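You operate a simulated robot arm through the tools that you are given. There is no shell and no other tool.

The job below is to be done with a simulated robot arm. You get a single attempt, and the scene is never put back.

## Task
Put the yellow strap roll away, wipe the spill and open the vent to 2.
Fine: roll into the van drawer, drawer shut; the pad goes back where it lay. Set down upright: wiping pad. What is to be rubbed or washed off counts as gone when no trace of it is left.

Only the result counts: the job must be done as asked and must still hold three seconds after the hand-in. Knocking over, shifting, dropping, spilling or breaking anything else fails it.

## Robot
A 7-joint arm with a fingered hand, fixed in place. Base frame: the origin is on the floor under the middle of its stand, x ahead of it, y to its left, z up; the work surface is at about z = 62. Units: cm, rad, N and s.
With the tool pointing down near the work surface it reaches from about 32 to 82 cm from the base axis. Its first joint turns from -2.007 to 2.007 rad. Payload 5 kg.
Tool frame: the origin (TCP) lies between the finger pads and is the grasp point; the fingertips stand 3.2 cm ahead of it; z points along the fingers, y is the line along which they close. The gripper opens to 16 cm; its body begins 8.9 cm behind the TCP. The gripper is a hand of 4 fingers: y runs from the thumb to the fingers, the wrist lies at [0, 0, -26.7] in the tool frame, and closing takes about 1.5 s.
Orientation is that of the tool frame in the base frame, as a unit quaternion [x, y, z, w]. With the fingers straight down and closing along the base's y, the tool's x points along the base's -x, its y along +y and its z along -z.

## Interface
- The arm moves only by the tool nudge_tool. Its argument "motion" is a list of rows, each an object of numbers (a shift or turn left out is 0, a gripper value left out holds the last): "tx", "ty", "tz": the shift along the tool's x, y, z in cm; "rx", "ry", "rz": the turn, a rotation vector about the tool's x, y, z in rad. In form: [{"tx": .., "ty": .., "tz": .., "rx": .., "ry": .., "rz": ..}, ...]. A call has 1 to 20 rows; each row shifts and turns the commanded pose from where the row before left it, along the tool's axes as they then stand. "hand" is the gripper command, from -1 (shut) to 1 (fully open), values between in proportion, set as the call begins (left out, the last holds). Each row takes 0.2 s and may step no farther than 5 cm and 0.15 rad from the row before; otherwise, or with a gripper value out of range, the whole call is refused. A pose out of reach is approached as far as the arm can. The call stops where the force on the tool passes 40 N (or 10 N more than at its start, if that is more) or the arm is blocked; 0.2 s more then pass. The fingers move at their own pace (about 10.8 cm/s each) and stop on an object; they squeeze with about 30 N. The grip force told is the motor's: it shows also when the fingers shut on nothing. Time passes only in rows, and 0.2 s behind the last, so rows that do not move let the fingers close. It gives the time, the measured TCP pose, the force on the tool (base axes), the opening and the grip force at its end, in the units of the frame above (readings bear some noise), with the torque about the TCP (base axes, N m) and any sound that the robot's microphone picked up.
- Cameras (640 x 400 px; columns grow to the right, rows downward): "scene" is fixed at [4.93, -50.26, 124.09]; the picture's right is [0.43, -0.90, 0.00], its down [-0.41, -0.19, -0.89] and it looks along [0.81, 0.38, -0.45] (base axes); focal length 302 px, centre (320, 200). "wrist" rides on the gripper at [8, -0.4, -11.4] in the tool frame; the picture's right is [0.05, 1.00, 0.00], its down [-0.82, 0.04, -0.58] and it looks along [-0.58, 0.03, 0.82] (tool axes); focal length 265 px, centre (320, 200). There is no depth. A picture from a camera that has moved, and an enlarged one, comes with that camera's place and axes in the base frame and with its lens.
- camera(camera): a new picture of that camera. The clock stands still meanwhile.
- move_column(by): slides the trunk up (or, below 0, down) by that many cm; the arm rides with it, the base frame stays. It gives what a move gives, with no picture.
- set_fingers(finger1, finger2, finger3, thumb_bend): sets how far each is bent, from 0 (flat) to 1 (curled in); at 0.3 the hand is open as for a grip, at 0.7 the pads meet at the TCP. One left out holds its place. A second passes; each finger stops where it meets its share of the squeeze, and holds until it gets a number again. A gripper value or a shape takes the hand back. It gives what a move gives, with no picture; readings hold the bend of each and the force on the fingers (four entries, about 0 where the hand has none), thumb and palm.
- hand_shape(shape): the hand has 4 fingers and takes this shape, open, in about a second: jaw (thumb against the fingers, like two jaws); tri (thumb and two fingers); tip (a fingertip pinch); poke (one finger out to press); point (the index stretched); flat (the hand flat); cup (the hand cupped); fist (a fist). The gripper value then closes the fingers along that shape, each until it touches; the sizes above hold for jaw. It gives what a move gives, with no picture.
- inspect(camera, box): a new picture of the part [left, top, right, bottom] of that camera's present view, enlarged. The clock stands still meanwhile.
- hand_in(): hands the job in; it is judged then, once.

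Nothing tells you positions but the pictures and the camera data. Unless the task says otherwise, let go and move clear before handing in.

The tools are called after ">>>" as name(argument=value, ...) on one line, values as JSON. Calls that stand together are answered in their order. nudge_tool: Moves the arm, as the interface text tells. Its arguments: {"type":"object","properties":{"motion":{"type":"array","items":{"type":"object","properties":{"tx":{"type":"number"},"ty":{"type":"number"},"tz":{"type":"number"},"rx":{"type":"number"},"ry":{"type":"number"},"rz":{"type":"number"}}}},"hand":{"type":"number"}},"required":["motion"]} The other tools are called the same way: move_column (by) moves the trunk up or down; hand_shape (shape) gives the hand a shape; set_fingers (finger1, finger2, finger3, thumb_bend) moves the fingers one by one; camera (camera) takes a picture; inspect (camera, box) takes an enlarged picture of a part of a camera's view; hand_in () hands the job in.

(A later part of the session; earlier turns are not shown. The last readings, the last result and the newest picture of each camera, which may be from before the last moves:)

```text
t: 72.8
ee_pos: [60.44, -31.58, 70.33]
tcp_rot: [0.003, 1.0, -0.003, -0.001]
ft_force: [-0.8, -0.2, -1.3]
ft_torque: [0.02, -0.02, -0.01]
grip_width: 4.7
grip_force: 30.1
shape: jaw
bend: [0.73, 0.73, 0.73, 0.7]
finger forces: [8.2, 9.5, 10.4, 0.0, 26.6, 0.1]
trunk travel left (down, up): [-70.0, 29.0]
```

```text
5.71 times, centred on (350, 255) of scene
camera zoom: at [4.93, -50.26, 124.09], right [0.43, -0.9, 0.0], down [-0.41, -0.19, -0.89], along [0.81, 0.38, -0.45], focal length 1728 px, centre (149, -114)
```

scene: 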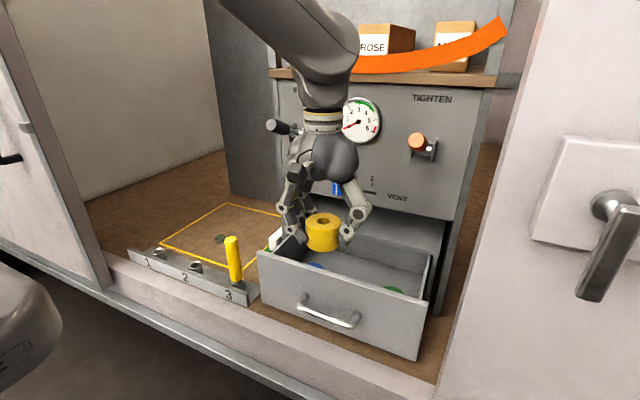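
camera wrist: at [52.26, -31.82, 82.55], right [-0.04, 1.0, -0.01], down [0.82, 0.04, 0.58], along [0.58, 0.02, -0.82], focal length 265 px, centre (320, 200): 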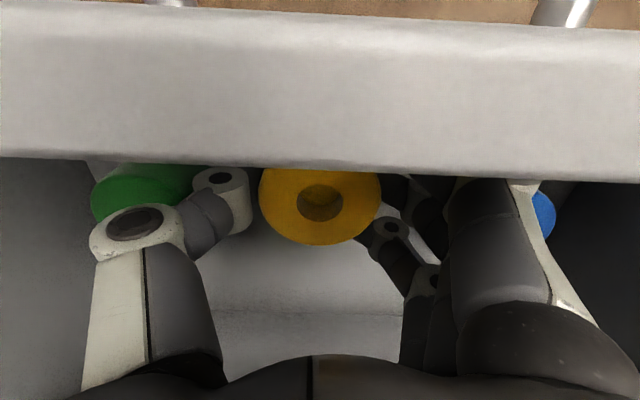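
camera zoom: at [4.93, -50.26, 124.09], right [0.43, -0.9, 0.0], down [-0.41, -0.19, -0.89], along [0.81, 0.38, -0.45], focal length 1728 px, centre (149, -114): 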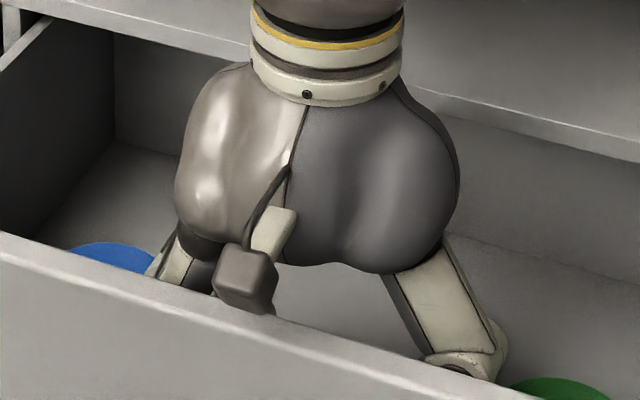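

The drawer floor seems about 1.5 cm lower still, but going further would put the camera on the plate or fingers against the other rolls. I release here with a small opening so the roll settles flat.

>>> nudge_tool(hand=-0.25, motion=[{"tz": 0}, {"tz": 0}, {"tz": 0}, {"tz": 0}, {"tz": 0}])

>>> camera(camera="wrist")

>>> inspect(camera="scene", box=[280, 200, 440, 310])

```text
t: 74.0
ee_pos: [60.34, -31.45, 70.56]
tcp_rot: [0.004, 1.0, -0.004, -0.002]
ft_force: [-0.6, 0.6, -0.3]
ft_torque: [0.0, 0.01, -0.04]
grip_width: 6.04
grip_force: 0.1
shape: jaw
bend: [0.73, 0.73, 0.73, 0.7]
finger forces: [0.0, 0.2, 0.1, 0.1, 0.6, 0.0]
trunk travel left (down, up): [-70.0, 29.0]
```

```text
taken
camera wrist: at [52.27, -31.84, 81.95], right [-0.04, 1.0, -0.01], down [0.82, 0.04, 0.58], along [0.58, 0.02, -0.82], focal length 265 px, centre (320, 200)
```

wrist: 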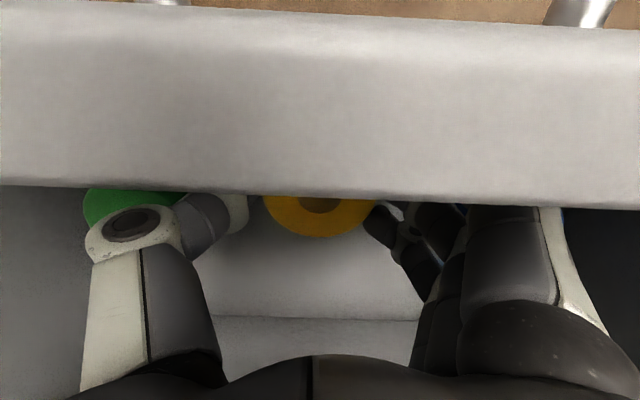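

```text
3.64 times, centred on (360, 255) of scene
camera zoom: at [4.93, -50.26, 124.09], right [0.43, -0.9, 0.0], down [-0.41, -0.19, -0.89], along [0.81, 0.38, -0.45], focal length 1100 px, centre (174, 0)
```

zoom: 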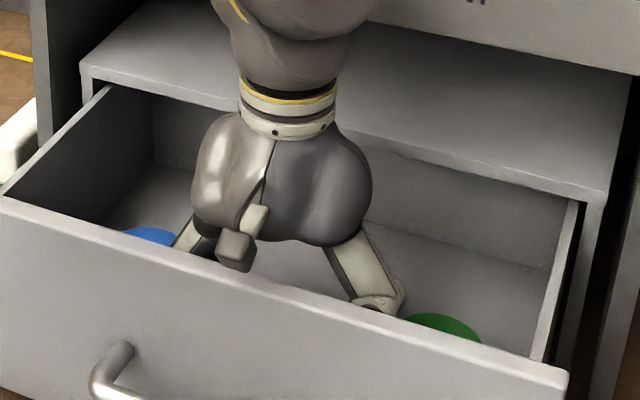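

The grip is released and the roll sits lower. I lift straight up slowly and check that the roll stays behind.

>>> nudge_tool(motion=[{"tz": -0.5}, {"tz": -1.0}, {"tz": -1.0}, {"tz": 0}])

>>> camera(camera="wrist")

```text
t: 75.0
ee_pos: [60.25, -31.4, 72.95]
tcp_rot: [0.003, 1.0, -0.004, -0.001]
ft_force: [-0.3, 0.6, 0.5]
ft_torque: [-0.01, -0.01, -0.04]
grip_width: 6.01
grip_force: 0.1
shape: jaw
bend: [0.73, 0.73, 0.73, 0.7]
finger forces: [0.0, 0.0, 0.0, 0.0, 0.1, 0.1]
trunk travel left (down, up): [-70.0, 29.0]
```

```text
taken
camera wrist: at [52.27, -31.8, 84.49], right [-0.04, 1.0, -0.01], down [0.82, 0.04, 0.58], along [0.58, 0.02, -0.82], focal length 265 px, centre (320, 200)
```

wrist: 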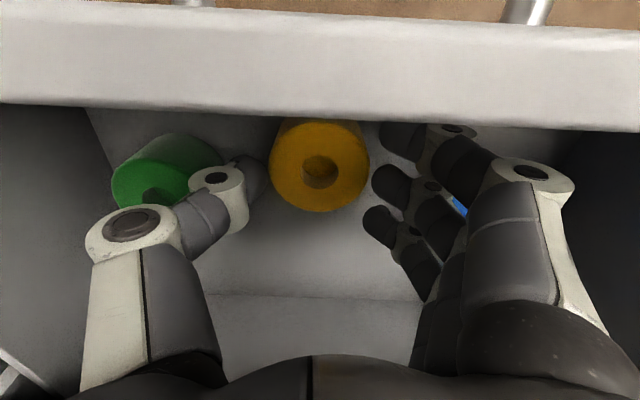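

The roll rests flat in the drawer between the other two. I rise straight out, back off, tilt the hand forward, and close the fingers to push the drawer shut.

>>> nudge_tool(motion=[{"tz": -3.0}, {"tz": -4.0}, {"tz": -4.0}, {"tz": -4.0}, {"tz": -4.5}, {"tz": -4.5}, {"tx": 4.5}, {"tx": 4.5}, {"tx": 4.5}, {"ry": -0.145}, {"ry": -0.145}, {"ry": -0.145}, {"tz": 0}])

>>> camera(camera="scene")

>>> camera(camera="wrist")

```text
t: 77.8
ee_pos: [46.92, -31.31, 97.08]
tcp_rot: [0.002, 0.976, -0.004, 0.216]
ft_force: [-0.3, 1.0, 0.5]
ft_torque: [0.02, 0.02, -0.03]
grip_width: 6.01
grip_force: 0.0
shape: jaw
bend: [0.73, 0.73, 0.73, 0.7]
finger forces: [0.0, 0.1, 0.0, 0.0, 0.0, 0.0]
trunk travel left (down, up): [-70.0, 29.0]
```

```text
taken
```

scene: 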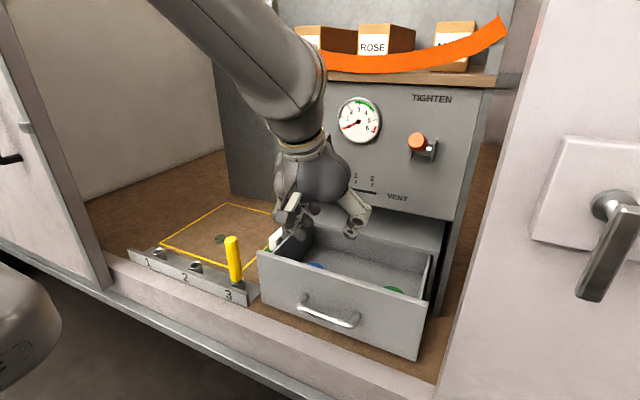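

```text
taken
camera wrist: at [34.78, -31.6, 104.07], right [-0.04, 1.0, -0.03], down [0.5, 0.05, 0.87], along [0.87, 0.02, -0.5], focal length 265 px, centre (320, 200)
```

wrist: 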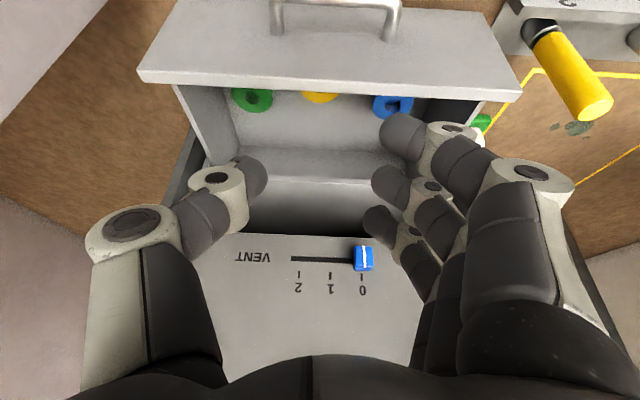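

All three rolls are visible in the drawer. I close the fingers and lower the hand in front of the drawer face.

>>> nudge_tool(hand=-1, motion=[{"tx": 1.82, "tz": 3.26}, {"tx": 1.82, "tz": 3.26}, {"tx": 1.82, "tz": 3.26}, {"tx": 1.82, "tz": 3.26}, {"tx": 1.82, "tz": 3.26}, {"tz": 0}, {"tz": 0}])

>>> camera(camera="wrist")

>>> inspect(camera="scene", box=[220, 150, 460, 365])

```text
t: 79.4
ee_pos: [45.56, -31.31, 78.29]
tcp_rot: [0.002, 0.976, -0.004, 0.216]
ft_force: [-0.6, -0.4, 0.3]
ft_torque: [-0.02, 0.02, 0.03]
grip_width: 0.0
grip_force: 30.3
shape: jaw
bend: [0.69, 0.63, 0.69, 0.67]
finger forces: [0.1, 0.0, 0.0, 0.1, 0.1, 0.0]
trunk travel left (down, up): [-70.0, 29.0]
```

```text
taken
camera wrist: at [33.37, -31.63, 85.35], right [-0.04, 1.0, -0.03], down [0.5, 0.04, 0.87], along [0.87, 0.02, -0.5], focal length 265 px, centre (320, 200)
```

wrist: 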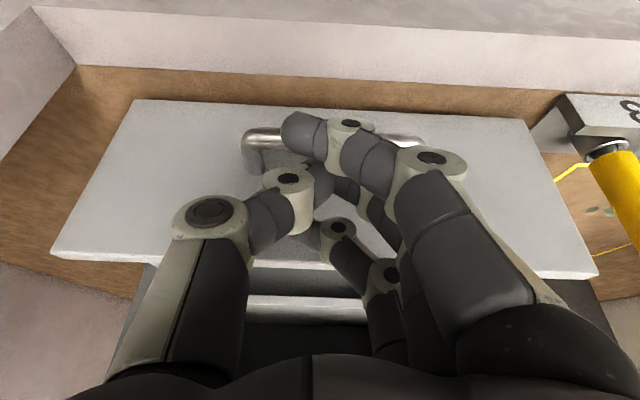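

```text
1.86 times, centred on (340, 258) of scene
camera zoom: at [4.93, -50.26, 124.09], right [0.43, -0.9, 0.0], down [-0.41, -0.19, -0.89], along [0.81, 0.38, -0.45], focal length 562 px, centre (283, 93)
```

zoom: 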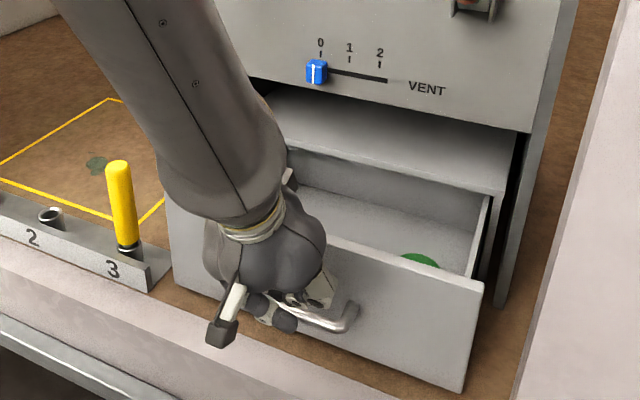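

The hand is in front of the face. I push it in gently.

>>> nudge_tool(motion=[{"tx": -0.907, "tz": 0.42}, {"tx": -0.907, "tz": 0.42}, {"tx": -0.907, "tz": 0.42}, {"tx": -0.907, "tz": 0.42}, {"tx": -0.907, "tz": 0.42}, {"tx": -0.907, "tz": 0.42}, {"tx": -0.907, "tz": 0.42}, {"tx": -0.907, "tz": 0.42}, {"tx": -0.907, "tz": 0.42}, {"tx": -0.907, "tz": 0.42}, {"tx": -0.907, "tz": 0.42}, {"tx": -0.907, "tz": 0.42}, {"tx": -0.907, "tz": 0.42}])

>>> camera(camera="wrist")

>>> inspect(camera="scene", box=[220, 150, 460, 365])

```text
t: 82.2
ee_pos: [58.6, -31.33, 78.4]
tcp_rot: [0.003, 0.976, -0.005, 0.216]
ft_force: [0.1, -0.9, 0.0]
ft_torque: [0.02, -0.05, 0.0]
grip_width: 0.0
grip_force: 30.3
shape: jaw
bend: [0.69, 0.63, 0.69, 0.67]
finger forces: [0.0, 0.0, 0.1, 0.0, 0.0, 0.1]
trunk travel left (down, up): [-70.0, 29.0]
```

```text
taken
camera wrist: at [46.52, -31.78, 85.43], right [-0.04, 1.0, -0.03], down [0.5, 0.05, 0.87], along [0.87, 0.02, -0.5], focal length 265 px, centre (320, 200)
```

wrist: 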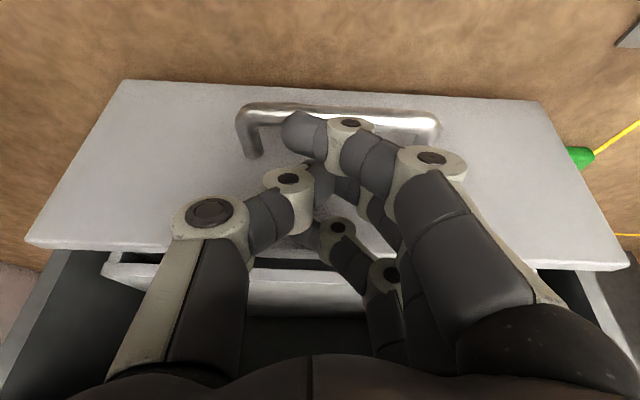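

```text
1.86 times, centred on (340, 258) of scene
camera zoom: at [4.93, -50.26, 124.09], right [0.43, -0.9, 0.0], down [-0.41, -0.19, -0.89], along [0.81, 0.38, -0.45], focal length 562 px, centre (283, 93)
```

zoom: 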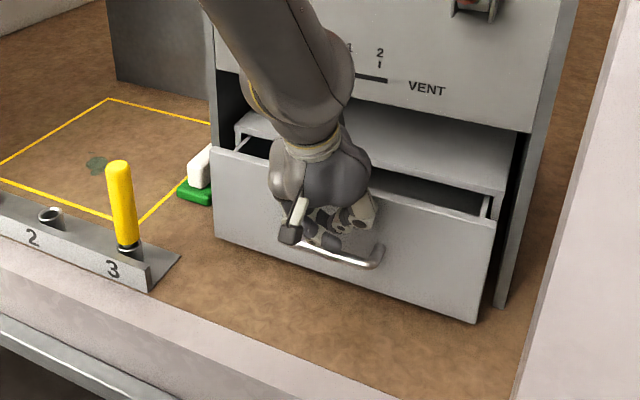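

About 6 cm remain. I push on in smaller steps until it seats.

>>> nudge_tool(motion=[{"tx": -0.907, "tz": 0.42}, {"tx": -0.907, "tz": 0.42}, {"tx": -0.907, "tz": 0.42}, {"tx": -0.907, "tz": 0.42}, {"tx": -0.45, "tz": 0.21}, {"tx": -0.45, "tz": 0.21}, {"tx": -0.27, "tz": 0.126}, {"tx": -0.27, "tz": 0.126}, {"tz": 0}])

>>> inspect(camera="scene", box=[220, 150, 460, 365])

>>> camera(camera="wrist")

```text
t: 84.2
ee_pos: [64.17, -31.38, 78.45]
tcp_rot: [0.003, 0.976, -0.004, 0.216]
ft_force: [-0.4, 0.3, -0.2]
ft_torque: [0.04, -0.02, -0.02]
grip_width: 0.01
grip_force: 29.8
shape: jaw
bend: [0.69, 0.63, 0.69, 0.67]
finger forces: [0.0, 0.0, 0.0, 0.1, 0.0, 0.1]
trunk travel left (down, up): [-70.0, 29.0]
```

```text
1.86 times, centred on (340, 258) of scene
camera zoom: at [4.93, -50.26, 124.09], right [0.43, -0.9, 0.0], down [-0.41, -0.19, -0.89], along [0.81, 0.38, -0.45], focal length 562 px, centre (283, 93)
```

zoom: 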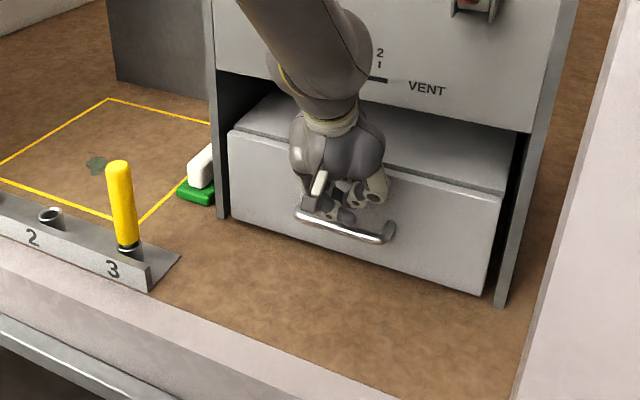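

```text
taken
camera wrist: at [52.01, -31.8, 85.43], right [-0.04, 1.0, -0.03], down [0.5, 0.04, 0.87], along [0.87, 0.02, -0.5], focal length 265 px, centre (320, 200)
```

wrist: 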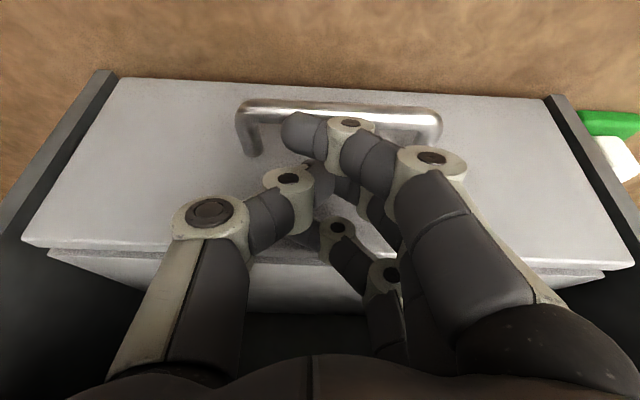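

Nearly shut. I push a touch more until the force rises.

>>> nudge_tool(motion=[{"tx": -0.27, "tz": 0.126}, {"tx": -0.27, "tz": 0.126}, {"tx": -0.27, "tz": 0.126}, {"tx": -0.27, "tz": 0.126}, {"tz": 0}])

>>> inspect(camera="scene", box=[270, 160, 450, 310])

```text
t: 85.4
ee_pos: [64.9, -31.44, 78.31]
tcp_rot: [0.005, 0.977, -0.003, 0.212]
ft_force: [-30.5, 6.3, 0.4]
ft_torque: [0.04, 0.22, -0.2]
grip_width: 0.0
grip_force: 30.3
shape: jaw
bend: [0.69, 0.63, 0.71, 0.67]
finger forces: [0.1, 0.1, 29.2, 0.0, 0.0, 0.0]
trunk travel left (down, up): [-70.0, 29.0]
```

```text
2.67 times, centred on (360, 235) of scene
camera zoom: at [4.93, -50.26, 124.09], right [0.43, -0.9, 0.0], down [-0.41, -0.19, -0.89], along [0.81, 0.38, -0.45], focal length 806 px, centre (213, 107)
```

zoom: 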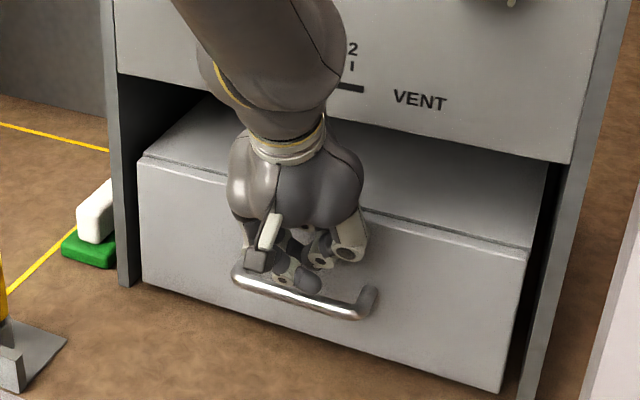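

The drawer is shut against its stop (30 N reaction). I back away and come up in front of the vent slider with the hand pointing forward.

>>> nudge_tool(hand=-0.6, motion=[{"tx": 0.9, "tz": -0.42}, {"tx": 1.81, "tz": -0.84}, {"tx": 1.81, "tz": -0.84}, {"tx": 1.81, "tz": -0.84}, {"tx": 1.81, "tz": -0.84}, {"tx": -1.43, "ty": 1.2, "tz": -3.08}, {"tx": -1.43, "ty": 1.2, "tz": -3.08}, {"tx": -1.43, "ty": 1.2, "tz": -3.08}, {"tx": -1.43, "ty": 1.2, "tz": -3.08}, {"tx": -1.43, "ty": 1.2, "tz": -3.08}, {"ry": -0.145}, {"ry": -0.145}, {"ry": -0.145}, {"ry": -0.145}, {"ry": -0.145}, {"tz": 0}])

>>> camera(camera="wrist")

>>> camera(camera="scene")

```text
t: 88.8
ee_pos: [56.29, -25.31, 95.38]
tcp_rot: [0.002, 0.837, -0.005, 0.548]
ft_force: [0.0, 0.4, 0.3]
ft_torque: [0.0, -0.01, 0.01]
grip_width: 3.16
grip_force: 0.1
shape: jaw
bend: [0.73, 0.73, 0.73, 0.7]
finger forces: [0.0, 0.0, 0.0, 0.0, 0.0, 0.0]
trunk travel left (down, up): [-70.0, 29.0]
```

```text
taken
camera wrist: at [42.69, -25.7, 92.59], right [-0.01, 1.0, -0.05], down [-0.2, 0.05, 0.98], along [0.98, 0.02, 0.2], focal length 265 px, centre (320, 200)
```

wrist: 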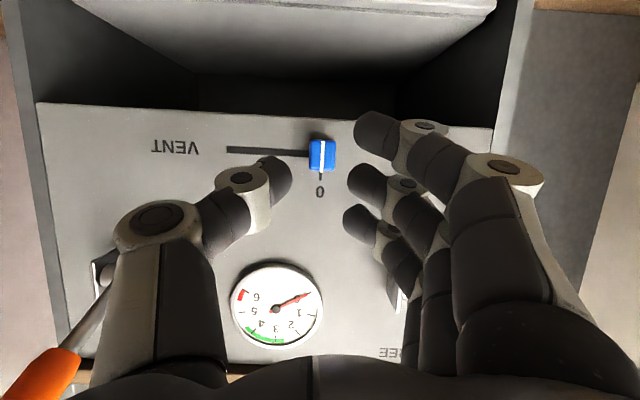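

```text
taken
```

scene: 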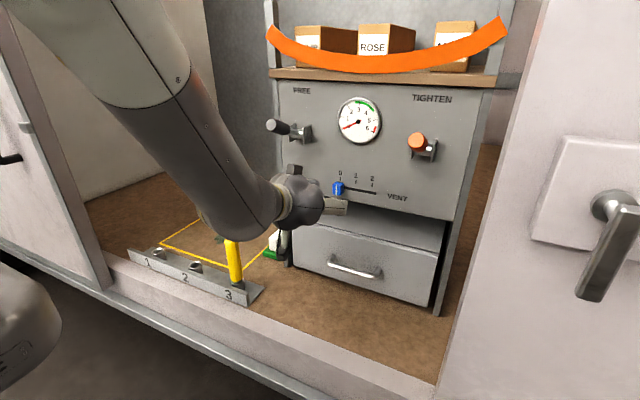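

The knob is at about (68.5, -25.2, 93.4) and marks 0, 1, 2 are at y ≈ -25.1, -29.2, -33.3. I move closer, level the hand and widen the opening to take the knob.

>>> nudge_tool(hand=-0.3, motion=[{"tx": -0.22, "tz": 2.09}, {"tx": -0.22, "tz": 2.09}, {"tx": -0.22, "tz": 2.09}, {"ry": -0.1}, {"ry": -0.1}, {"ry": -0.1}, {"tz": 0}])

>>> camera(camera="wrist")

>>> inspect(camera="scene", box=[240, 130, 420, 250])

```text
t: 90.4
ee_pos: [62.35, -25.43, 93.36]
tcp_rot: [0.001, 0.745, -0.005, 0.667]
ft_force: [-0.5, 0.1, 0.2]
ft_torque: [0.02, -0.05, -0.01]
grip_width: 5.54
grip_force: 0.0
shape: jaw
bend: [0.73, 0.73, 0.73, 0.7]
finger forces: [0.0, 0.0, 0.1, 0.0, 0.0, 0.0]
trunk travel left (down, up): [-70.0, 29.0]
```

```text
taken
camera wrist: at [50.15, -25.8, 86.79], right [0.0, 1.0, -0.06], down [-0.48, 0.05, 0.87], along [0.88, 0.03, 0.48], focal length 265 px, centre (320, 200)
```

wrist: 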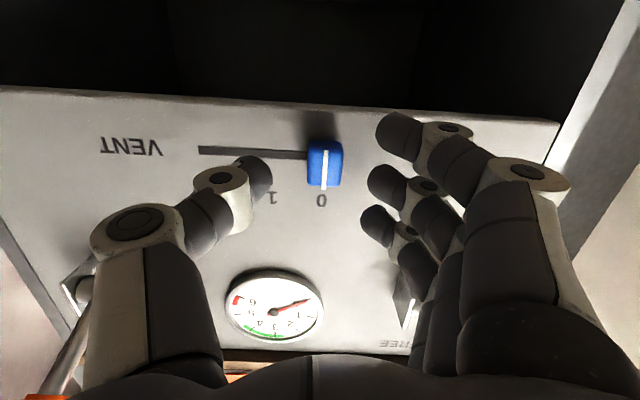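

```text
3.33 times, centred on (330, 190) of scene
camera zoom: at [4.93, -50.26, 124.09], right [0.43, -0.9, 0.0], down [-0.41, -0.19, -0.89], along [0.81, 0.38, -0.45], focal length 1008 px, centre (287, 233)
```

zoom: 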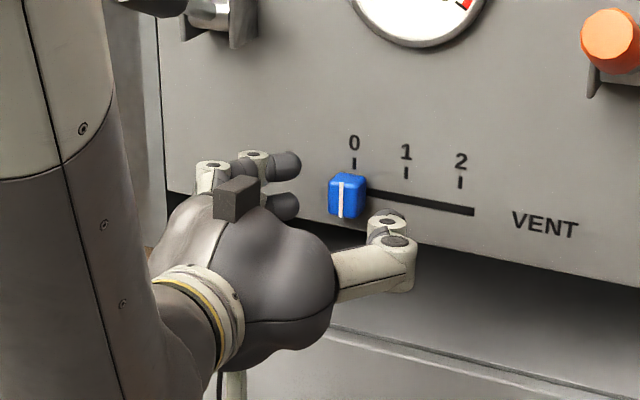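

The knob is slightly high and left of the axis; I correct for that and move in until the fingertips straddle it.

>>> nudge_tool(motion=[{"tx": -0.4, "ty": 0.15, "tz": 1.0}, {"tx": -0.4, "ty": 0.15, "tz": 1.0}, {"tz": 1.0}, {"tz": 0.8}, {"tz": 0}])

>>> camera(camera="wrist")

>>> inspect(camera="scene", box=[280, 150, 400, 230])

```text
t: 91.5
ee_pos: [65.63, -24.79, 93.91]
tcp_rot: [-0.001, 0.746, -0.004, 0.666]
ft_force: [-32.2, 4.7, 6.4]
ft_torque: [0.07, -1.12, 1.23]
grip_width: 5.65
grip_force: 0.0
shape: jaw
bend: [0.73, 0.74, 0.77, 0.7]
finger forces: [0.1, 3.1, 28.0, 0.1, 0.7, 0.0]
trunk travel left (down, up): [-70.0, 29.0]
stopped in row 5: the force on the tool passed its limit at 43 N (the readings are from after the stop); the commanded pose is now the measured one
```

```text
taken
camera wrist: at [53.38, -25.35, 87.17], right [0.0, 1.0, -0.06], down [-0.48, 0.05, 0.88], along [0.88, 0.03, 0.48], focal length 265 px, centre (320, 200)
```

wrist: 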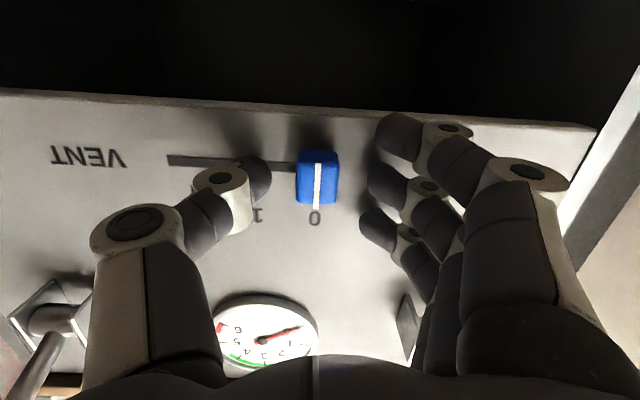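

```text
5.00 times, centred on (340, 190) of scene
camera zoom: at [4.93, -50.26, 124.09], right [0.43, -0.9, 0.0], down [-0.41, -0.19, -0.89], along [0.81, 0.38, -0.45], focal length 1512 px, centre (220, 250)
```

zoom: 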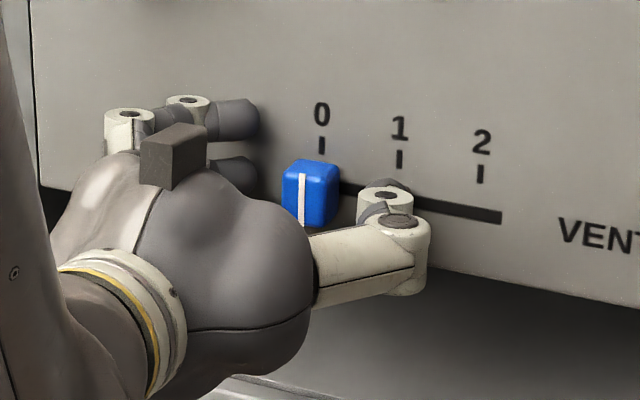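

The fingertips touch the panel (x ≈ 69.3) and the knob is straddled. I ease back 0.5 cm and narrow the opening.

>>> nudge_tool(hand=-0.6, motion=[{"tz": -0.6}, {"tz": 0}, {"tz": 0}, {"tz": 0}])

>>> camera(camera="wrist")

```text
t: 92.5
ee_pos: [65.34, -25.33, 93.8]
tcp_rot: [0.001, 0.746, -0.005, 0.666]
ft_force: [1.5, -12.7, 3.6]
ft_torque: [-0.02, -0.07, -0.14]
grip_width: 1.67
grip_force: 30.0
shape: jaw
bend: [0.69, 0.74, 0.75, 0.72]
finger forces: [0.0, 8.8, 0.1, 0.0, 21.3, 0.1]
trunk travel left (down, up): [-70.0, 29.0]
```

```text
taken
camera wrist: at [53.18, -25.73, 87.15], right [0.0, 1.0, -0.06], down [-0.48, 0.05, 0.88], along [0.88, 0.03, 0.48], focal length 265 px, centre (320, 200)
```

wrist: 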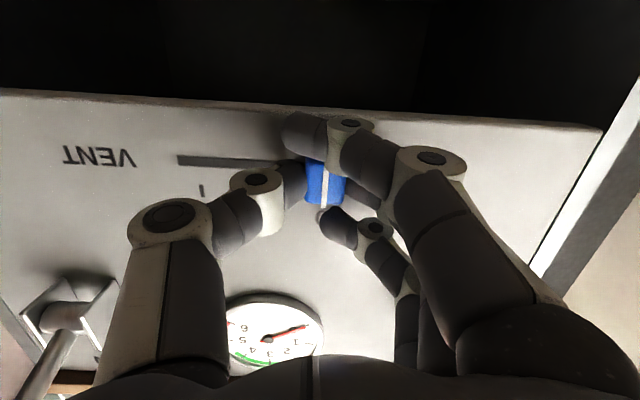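

The knob is now held between thumb and middle finger. I slide it 4 cm toward -y and check.

>>> nudge_tool(motion=[{"ty": -1.0}, {"ty": -1.0}, {"ty": -1.0}, {"ty": -1.0}, {"tz": 0}])

>>> camera(camera="wrist")

>>> inspect(camera="scene", box=[280, 150, 400, 230])

```text
t: 93.7
ee_pos: [65.43, -28.96, 93.85]
tcp_rot: [-0.001, 0.746, -0.004, 0.666]
ft_force: [2.2, -0.3, 3.6]
ft_torque: [0.05, -0.03, 0.23]
grip_width: 1.46
grip_force: 30.2
shape: jaw
bend: [0.69, 0.73, 0.75, 0.72]
finger forces: [0.0, 12.9, 0.0, 0.0, 13.6, 0.0]
trunk travel left (down, up): [-70.0, 29.0]
```

```text
taken
camera wrist: at [53.15, -29.46, 87.15], right [0.0, 1.0, -0.06], down [-0.48, 0.05, 0.88], along [0.88, 0.03, 0.48], focal length 265 px, centre (320, 200)
```

wrist: 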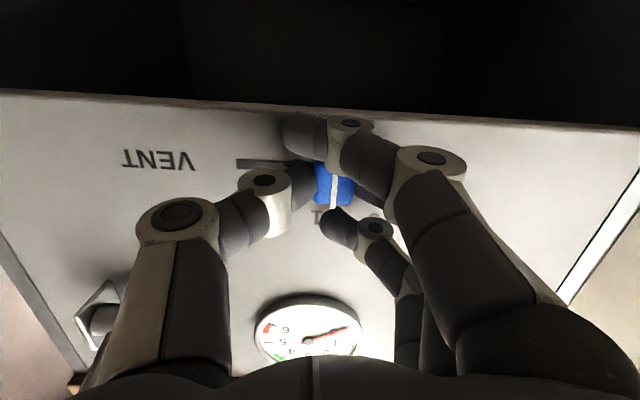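

```text
5.00 times, centred on (340, 190) of scene
camera zoom: at [4.93, -50.26, 124.09], right [0.43, -0.9, 0.0], down [-0.41, -0.19, -0.89], along [0.81, 0.38, -0.45], focal length 1512 px, centre (220, 250)
```

zoom: 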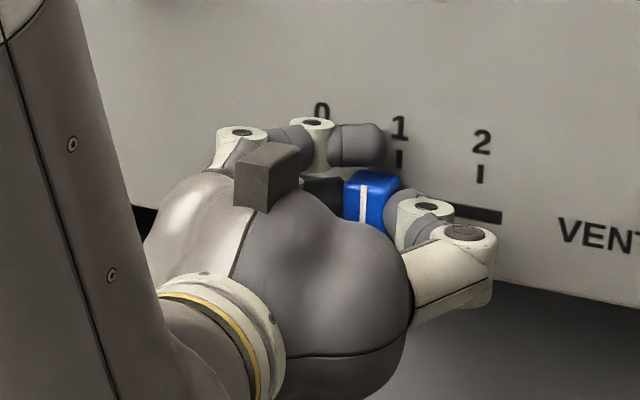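

The knob has moved about 3 cm of the needed 8. I slide it another 4 cm.

>>> nudge_tool(motion=[{"ty": -1.0}, {"ty": -1.0}, {"ty": -1.0}, {"ty": -1.0}, {"tz": 0}])

>>> inspect(camera="scene", box=[280, 150, 400, 230])

>>> camera(camera="wrist")

```text
t: 94.9
ee_pos: [65.35, -32.93, 93.73]
tcp_rot: [-0.001, 0.746, -0.004, 0.666]
ft_force: [3.8, -1.2, 4.5]
ft_torque: [0.07, -0.08, 0.13]
grip_width: 1.46
grip_force: 29.8
shape: jaw
bend: [0.69, 0.73, 0.75, 0.72]
finger forces: [0.0, 12.6, 0.0, 0.0, 13.9, 0.1]
trunk travel left (down, up): [-70.0, 29.0]
```

```text
5.00 times, centred on (340, 190) of scene
camera zoom: at [4.93, -50.26, 124.09], right [0.43, -0.9, 0.0], down [-0.41, -0.19, -0.89], along [0.81, 0.38, -0.45], focal length 1512 px, centre (220, 250)
```

zoom: 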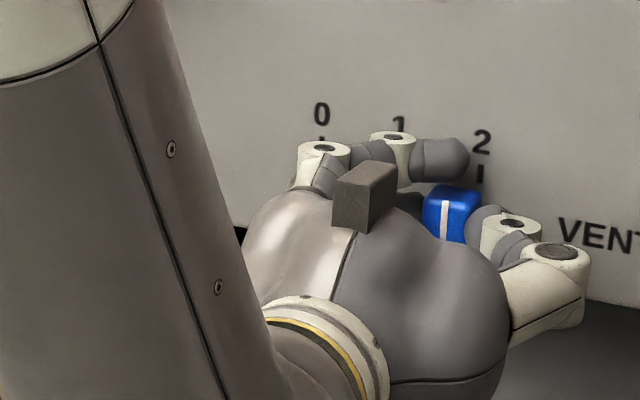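

```text
taken
camera wrist: at [53.12, -33.46, 87.14], right [0.0, 1.0, -0.06], down [-0.48, 0.05, 0.88], along [0.88, 0.03, 0.48], focal length 265 px, centre (320, 200)
```

wrist: 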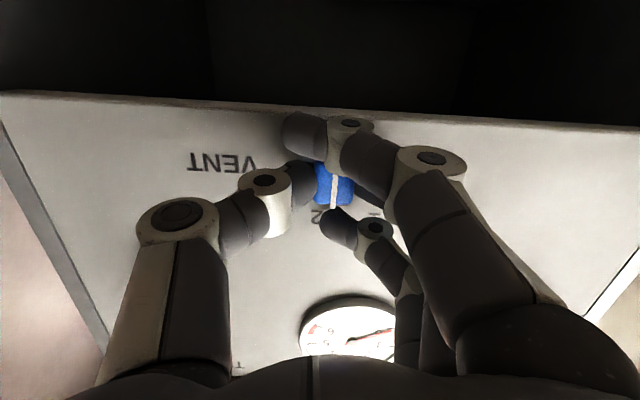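

The white mark still needs about 0.9 cm to mark 2. I move that remaining distance.

>>> nudge_tool(motion=[{"ty": -0.5}, {"ty": -0.4}, {"tz": 0}])

>>> inspect(camera="scene", box=[330, 160, 400, 207])

>>> inspect(camera="wrist", box=[220, 100, 440, 240])

```text
t: 95.7
ee_pos: [65.46, -33.84, 93.72]
tcp_rot: [0.0, 0.746, -0.004, 0.666]
ft_force: [3.3, -0.8, 3.5]
ft_torque: [0.03, -0.03, 0.18]
grip_width: 1.46
grip_force: 29.5
shape: jaw
bend: [0.69, 0.73, 0.75, 0.72]
finger forces: [0.1, 12.8, 0.1, 0.0, 13.0, 0.0]
trunk travel left (down, up): [-70.0, 29.0]
```

```text
8.51 times, centred on (365, 184) of scene
camera zoom: at [4.93, -50.26, 124.09], right [0.43, -0.9, 0.0], down [-0.41, -0.19, -0.89], along [0.81, 0.38, -0.45], focal length 2573 px, centre (-63, 340)
```

zoom: 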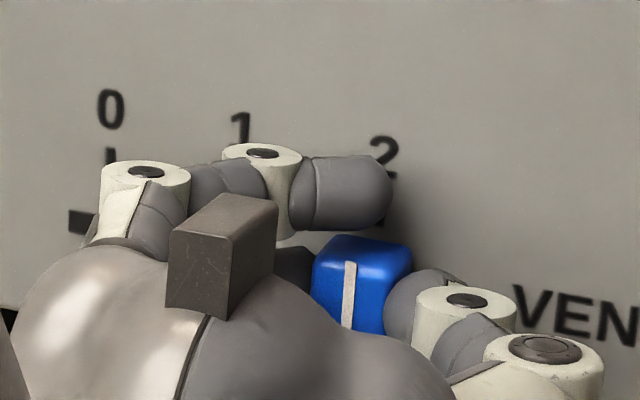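

```text
2.86 times, centred on (330, 170) of wrist
camera zoom: at [53.13, -34.34, 87.15], right [0.0, 1.0, -0.06], down [-0.48, 0.05, 0.88], along [0.88, 0.03, 0.48], focal length 758 px, centre (291, 286)
```

zoom: 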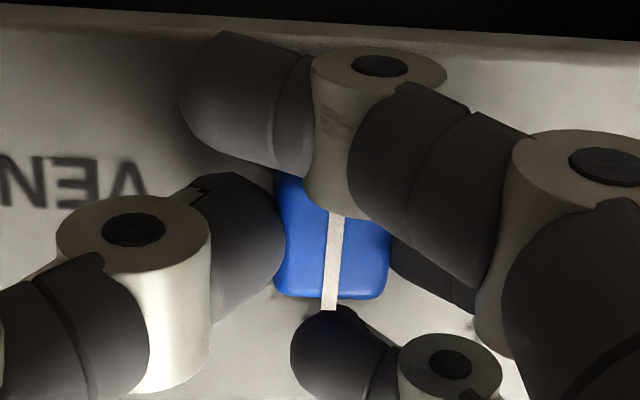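

The mark is now where position 2 should be. I open the hand, back away and check the slider.

>>> nudge_tool(hand=-0.25, motion=[{"tz": 0}, {"tz": 0}, {"tz": 0}, {"tz": 0}, {"tz": -1.0}, {"tz": -2.0}, {"tz": -3.0}, {"tz": 0}])

>>> camera(camera="wrist")

>>> inspect(camera="scene", box=[320, 150, 440, 230])

```text
t: 97.5
ee_pos: [59.47, -33.79, 94.59]
tcp_rot: [0.0, 0.746, -0.005, 0.665]
ft_force: [-0.3, 0.4, -0.2]
ft_torque: [0.04, -0.02, -0.01]
grip_width: 5.92
grip_force: 0.1
shape: jaw
bend: [0.73, 0.73, 0.73, 0.7]
finger forces: [0.0, 0.1, 0.0, 0.0, 0.1, 0.0]
trunk travel left (down, up): [-70.0, 29.0]
```

```text
taken
camera wrist: at [47.13, -34.26, 87.91], right [0.0, 1.0, -0.06], down [-0.48, 0.05, 0.88], along [0.88, 0.03, 0.48], focal length 265 px, centre (320, 200)
```

wrist: 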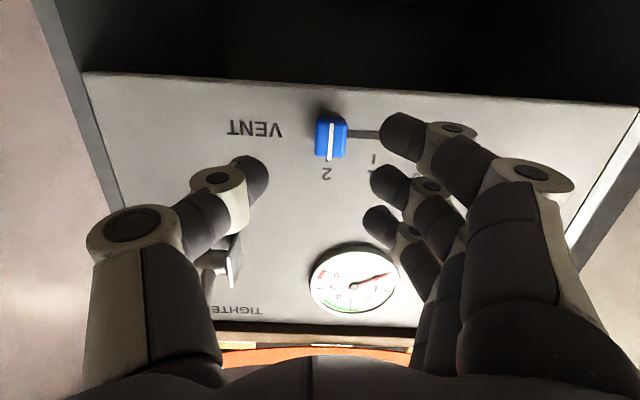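

```text
5.00 times, centred on (380, 190) of scene
camera zoom: at [4.93, -50.26, 124.09], right [0.43, -0.9, 0.0], down [-0.41, -0.19, -0.89], along [0.81, 0.38, -0.45], focal length 1512 px, centre (20, 250)
```

zoom: 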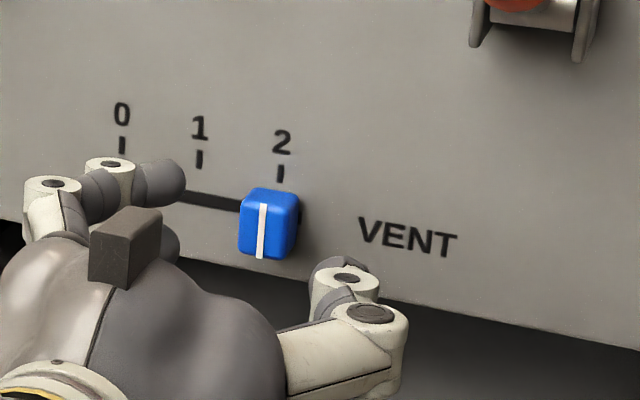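

The slider sits at 2. I pull back, turn the hand to vertical, and head for the pad.

>>> nudge_tool(hand=0, motion=[{"ry": 0.15}, {"ry": 0.15}, {"ry": 0.15}, {"tx": -0.85, "ty": 2.0, "tz": -3.67}, {"tx": -0.85, "ty": 2.0, "tz": -3.67}, {"tx": -0.85, "ty": 2.0, "tz": -3.67}, {"ry": 0.1444}, {"ry": 0.1444}, {"ry": 0.1444}, {"ry": 0.1444}, {"ry": 0.1444}, {"ry": 0.1444}, {"ry": 0.1444}, {"tz": 0}])

>>> camera(camera="scene")

```text
t: 100.5
ee_pos: [51.5, -27.76, 102.57]
tcp_rot: [0.003, 1.0, -0.003, -0.002]
ft_force: [-0.2, 0.0, 0.3]
ft_torque: [-0.01, 0.01, 0.01]
grip_width: 7.91
grip_force: 0.0
shape: jaw
bend: [0.72, 0.72, 0.72, 0.7]
finger forces: [0.0, 0.0, 0.0, 0.0, 0.1, 0.0]
trunk travel left (down, up): [-70.0, 29.0]
```

```text
taken
```

scene: 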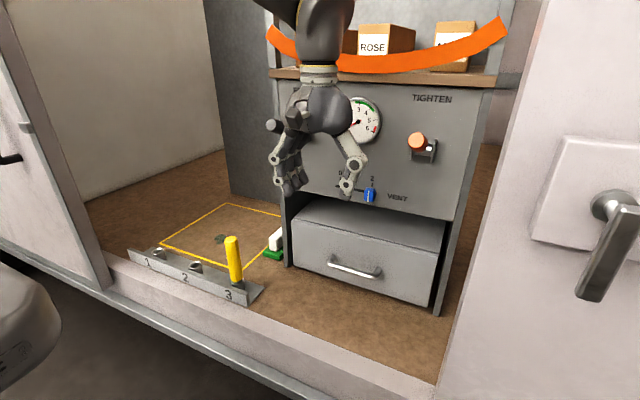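

The drawer is shut and the vent reads 2. I go around in front of the lever to a point above the marked floor area.

>>> nudge_tool(motion=[{"tx": 1.8, "ty": 4.2}, {"tx": 1.8, "ty": 4.2}, {"tx": 1.8, "ty": 4.2}, {"ty": 4.7}, {"ty": 4.7}, {"ty": 4.7}, {"ty": 4.7}, {"ty": 4.7}, {"tx": -4.0, "ty": 0.5}, {"tx": -4.0, "ty": 0.5}, {"tx": -4.0, "ty": 0.5}, {"tz": 0}])

>>> camera(camera="wrist")

>>> inspect(camera="wrist", box=[130, 20, 450, 220])

>>> inspect(camera="scene", box=[150, 190, 310, 310])

```text
t: 103.1
ee_pos: [58.25, 9.98, 102.26]
tcp_rot: [0.003, 1.0, -0.003, -0.001]
ft_force: [-0.6, 0.0, -0.1]
ft_torque: [0.0, 0.02, -0.02]
grip_width: 7.95
grip_force: 0.0
shape: jaw
bend: [0.72, 0.72, 0.72, 0.7]
finger forces: [0.0, 0.0, 0.0, 0.0, 0.0, 0.1]
trunk travel left (down, up): [-70.0, 29.0]
```

```text
taken
camera wrist: at [50.37, 9.53, 113.67], right [-0.05, 1.0, -0.01], down [0.82, 0.04, 0.57], along [0.57, 0.02, -0.82], focal length 265 px, centre (320, 200)
```

wrist: 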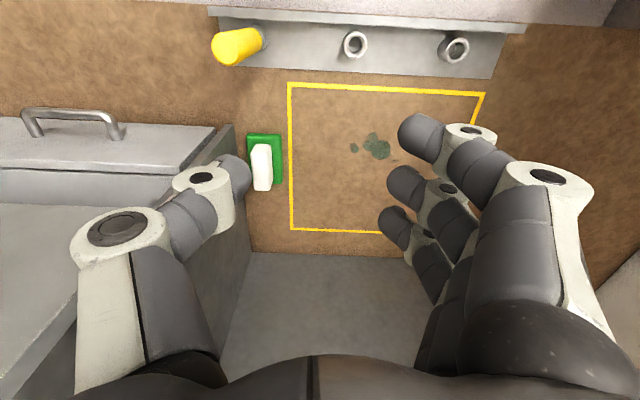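

```text
2.00 times, centred on (290, 120) of wrist
camera zoom: at [50.37, 9.53, 113.67], right [-0.05, 1.0, -0.01], down [0.82, 0.04, 0.57], along [0.57, 0.02, -0.82], focal length 531 px, centre (380, 360)
```

zoom: 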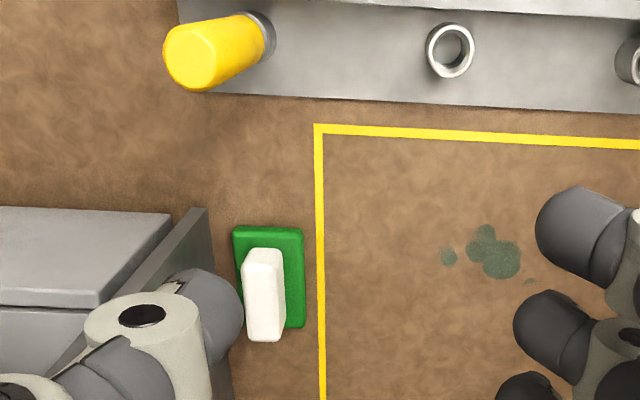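

```text
3.33 times, centred on (230, 250) of scene
camera zoom: at [4.93, -50.26, 124.09], right [0.43, -0.9, 0.0], down [-0.41, -0.19, -0.89], along [0.81, 0.38, -0.45], focal length 1008 px, centre (620, 33)
```

zoom: 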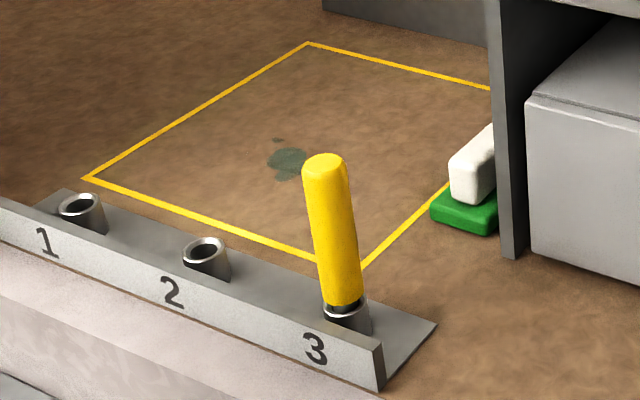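

The pad's base spans x 70–81, y -4.4–2.4 and its white handle x ≈ 71.3–79.7, y ≈ -3–1, with the cabinet wall at y ≈ -7.2. I will grip the handle end to end along x, with the wrist leaning away from the wall, so I turn the hand for that.

>>> nudge_tool(hand=0.5, motion=[{"rz": 0.1428}, {"rz": 0.1428}, {"rz": 0.1428}, {"rz": 0.1428}, {"rz": 0.1428}, {"rz": 0.1428}, {"rz": 0.1428}, {"rz": 0.1428}, {"rz": 0.1428}, {"rz": 0.1428}, {"rz": 0.1428}, {"ry": -0.1164}, {"ry": -0.1164}, {"ry": -0.1164}, {"tz": 0}])

>>> camera(camera="wrist")

>>> camera(camera="scene")

```text
t: 106.3
ee_pos: [58.4, 9.85, 102.14]
tcp_rot: [0.645, 0.759, -0.06, 0.073]
ft_force: [-0.1, -0.6, -0.5]
ft_torque: [-0.01, 0.0, 0.03]
grip_width: 11.98
grip_force: 0.0
shape: jaw
bend: [0.63, 0.63, 0.63, 0.59]
finger forces: [0.0, 0.0, 0.0, 0.0, 0.1, 0.0]
out of reach, approached as far as the arm can: row 11, 12, 13, 14
trunk travel left (down, up): [-70.0, 29.0]
```

```text
taken
camera wrist: at [56.25, 19.74, 111.9], right [0.98, 0.21, -0.01], down [0.15, -0.68, 0.72], along [0.15, -0.7, -0.69], focal length 265 px, centre (320, 200)
```

wrist: 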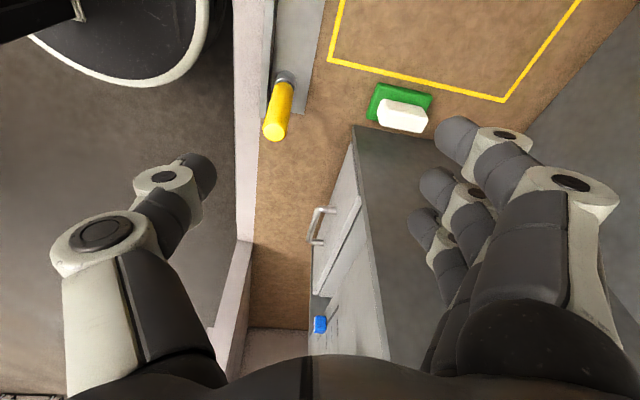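

```text
taken
```

scene: 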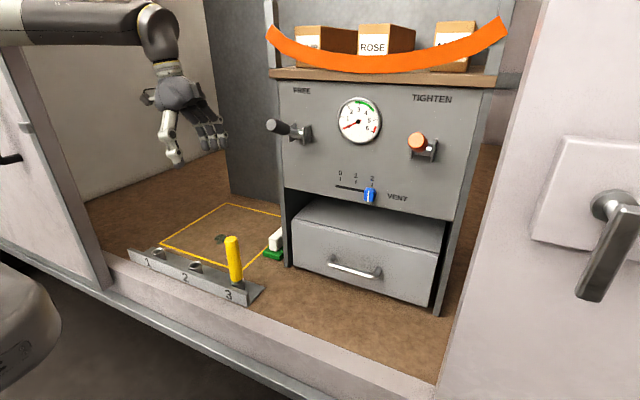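

The wrist's roll joint reaches its limit a little short here, but it has more room nearer the pad. I reduce the lean to 10° and go above the pad.

>>> nudge_tool(motion=[{"ry": 0.0875}, {"ry": 0.0875}, {"ty": 2.46, "tx": -1.07, "tz": 2.56}, {"ty": 2.46, "tx": -1.07, "tz": 2.56}, {"ty": 2.46, "tx": -1.07, "tz": 2.56}, {"ty": 2.46, "tx": -1.07, "tz": 2.56}, {"ty": 2.46, "tx": -1.07, "tz": 2.56}, {"ty": 2.46, "tx": -1.07, "tz": 2.56}, {"ty": 2.46, "tx": -1.07, "tz": 2.56}, {"tz": 0}])

>>> camera(camera="wrist")

>>> camera(camera="scene")

```text
t: 108.5
ee_pos: [75.07, 5.66, 86.23]
tcp_rot: [0.645, 0.764, -0.002, 0.008]
ft_force: [1.0, 0.1, 0.0]
ft_torque: [0.01, 0.0, -0.02]
grip_width: 11.98
grip_force: 0.2
shape: jaw
bend: [0.63, 0.63, 0.63, 0.59]
finger forces: [0.0, 0.1, 0.0, 0.0, 0.1, 0.2]
out of reach, approached as far as the arm can: row 9
trunk travel left (down, up): [-70.0, 29.0]
```

```text
taken
camera wrist: at [73.1, 13.56, 97.43], right [0.98, 0.22, 0.01], down [0.17, -0.79, 0.59], along [0.13, -0.57, -0.81], focal length 265 px, centre (320, 200)
```

wrist: 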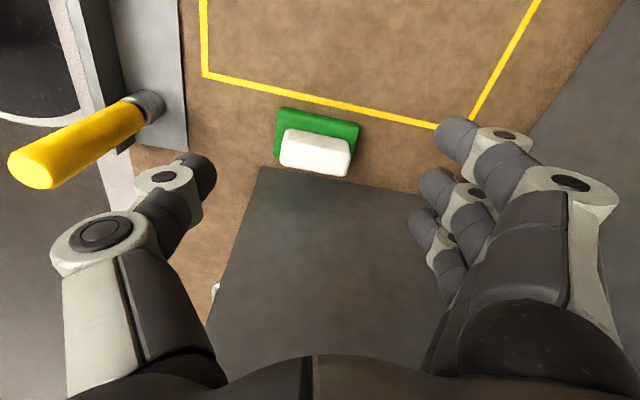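

```text
taken
```

scene: 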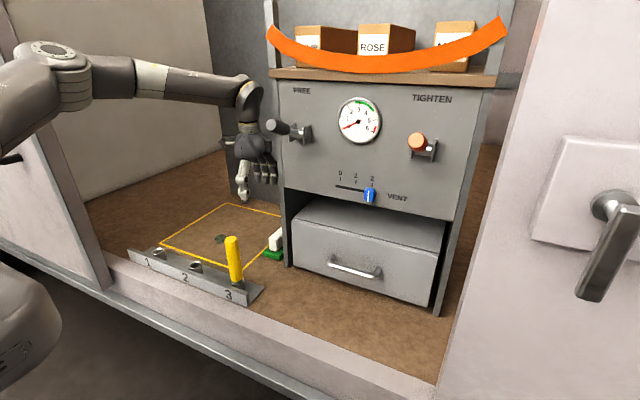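

The arm cannot hold the full 90° turn at this spot, so it stayed 6 cm off. I relax the turn by about 14° and see whether it then reaches the point over the pad.

>>> nudge_tool(motion=[{"rz": -0.125}, {"rz": -0.125}, {"tz": 0}])

>>> camera(camera="scene")

```text
t: 109.3
ee_pos: [74.86, 5.62, 86.19]
tcp_rot: [0.546, 0.838, -0.003, 0.006]
ft_force: [-0.7, -0.1, 0.0]
ft_torque: [0.02, -0.01, -0.05]
grip_width: 11.97
grip_force: 0.0
shape: jaw
bend: [0.63, 0.63, 0.63, 0.59]
finger forces: [0.0, 0.1, 0.0, 0.1, 0.0, 0.0]
trunk travel left (down, up): [-70.0, 29.0]
```

```text
taken
```

scene: 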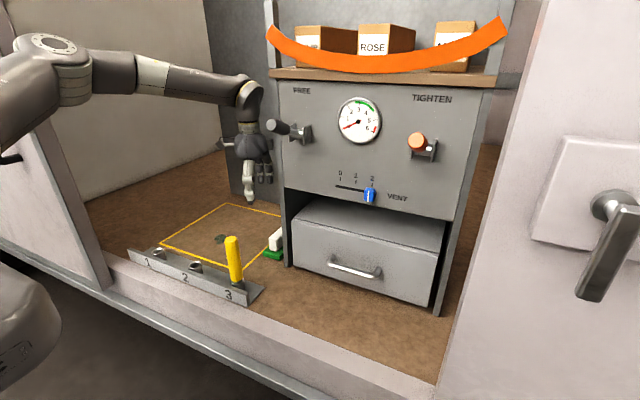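

The turn and position are independent limits; I redo the move in proper order, watching for any out-of-reach note: turn to about 80°, lean slightly, then shift over the pad.

>>> nudge_tool(motion=[{"rz": 0.11}, {"rz": 0.11}, {"tx": -2.0}, {"tx": -2.0}, {"tx": -1.5}, {"ry": -0.07}, {"ry": -0.07}, {"tz": 0}])

>>> camera(camera="wrist")

>>> inspect(camera="scene", box=[190, 60, 350, 280])

```text
t: 111.1
ee_pos: [75.9, 0.3, 86.21]
tcp_rot: [0.634, 0.77, -0.048, 0.06]
ft_force: [0.6, -0.2, -0.2]
ft_torque: [-0.02, 0.01, 0.0]
grip_width: 11.98
grip_force: 0.1
shape: jaw
bend: [0.63, 0.63, 0.63, 0.59]
finger forces: [0.0, 0.0, 0.0, 0.1, 0.0, 0.1]
trunk travel left (down, up): [-70.0, 29.0]
```

```text
taken
camera wrist: at [73.62, 9.58, 96.29], right [0.97, 0.24, 0.0], down [0.18, -0.7, 0.7], along [0.17, -0.68, -0.72], focal length 265 px, centre (320, 200)
```

wrist: 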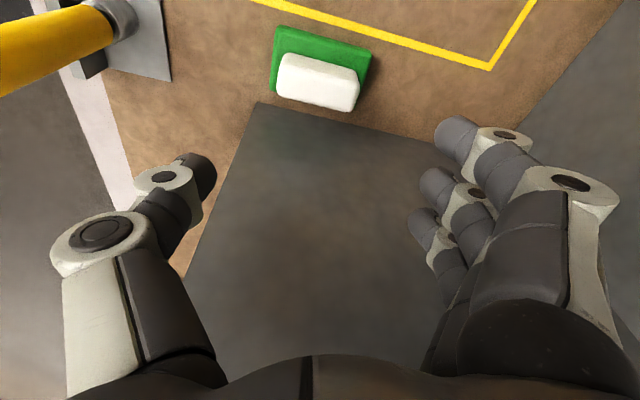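

```text
1.82 times, centred on (270, 170) of scene
camera zoom: at [4.93, -50.26, 124.09], right [0.43, -0.9, 0.0], down [-0.41, -0.19, -0.89], along [0.81, 0.38, -0.45], focal length 550 px, centre (411, 254)
```

zoom: 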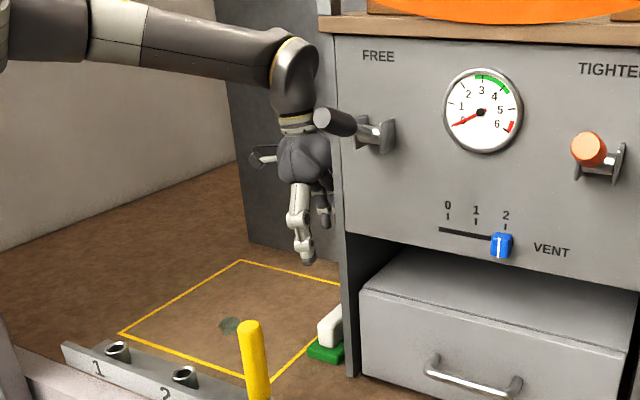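

Now it is reachable: closing axis about 11° off the pad's length, leaning 9° away from the wall. I try for a little more turn.

>>> nudge_tool(motion=[{"rz": 0.06}, {"rz": 0.06}, {"tz": 0}])

```text
t: 111.9
ee_pos: [76.03, 0.25, 86.29]
tcp_rot: [0.656, 0.751, -0.045, 0.062]
ft_force: [0.1, -0.3, -0.5]
ft_torque: [-0.01, 0.01, 0.01]
grip_width: 12.0
grip_force: 0.2
shape: jaw
bend: [0.63, 0.63, 0.63, 0.59]
finger forces: [0.1, 0.0, 0.0, 0.0, 0.1, 0.0]
out of reach, approached as far as the arm can: row 2
trunk travel left (down, up): [-70.0, 29.0]
```

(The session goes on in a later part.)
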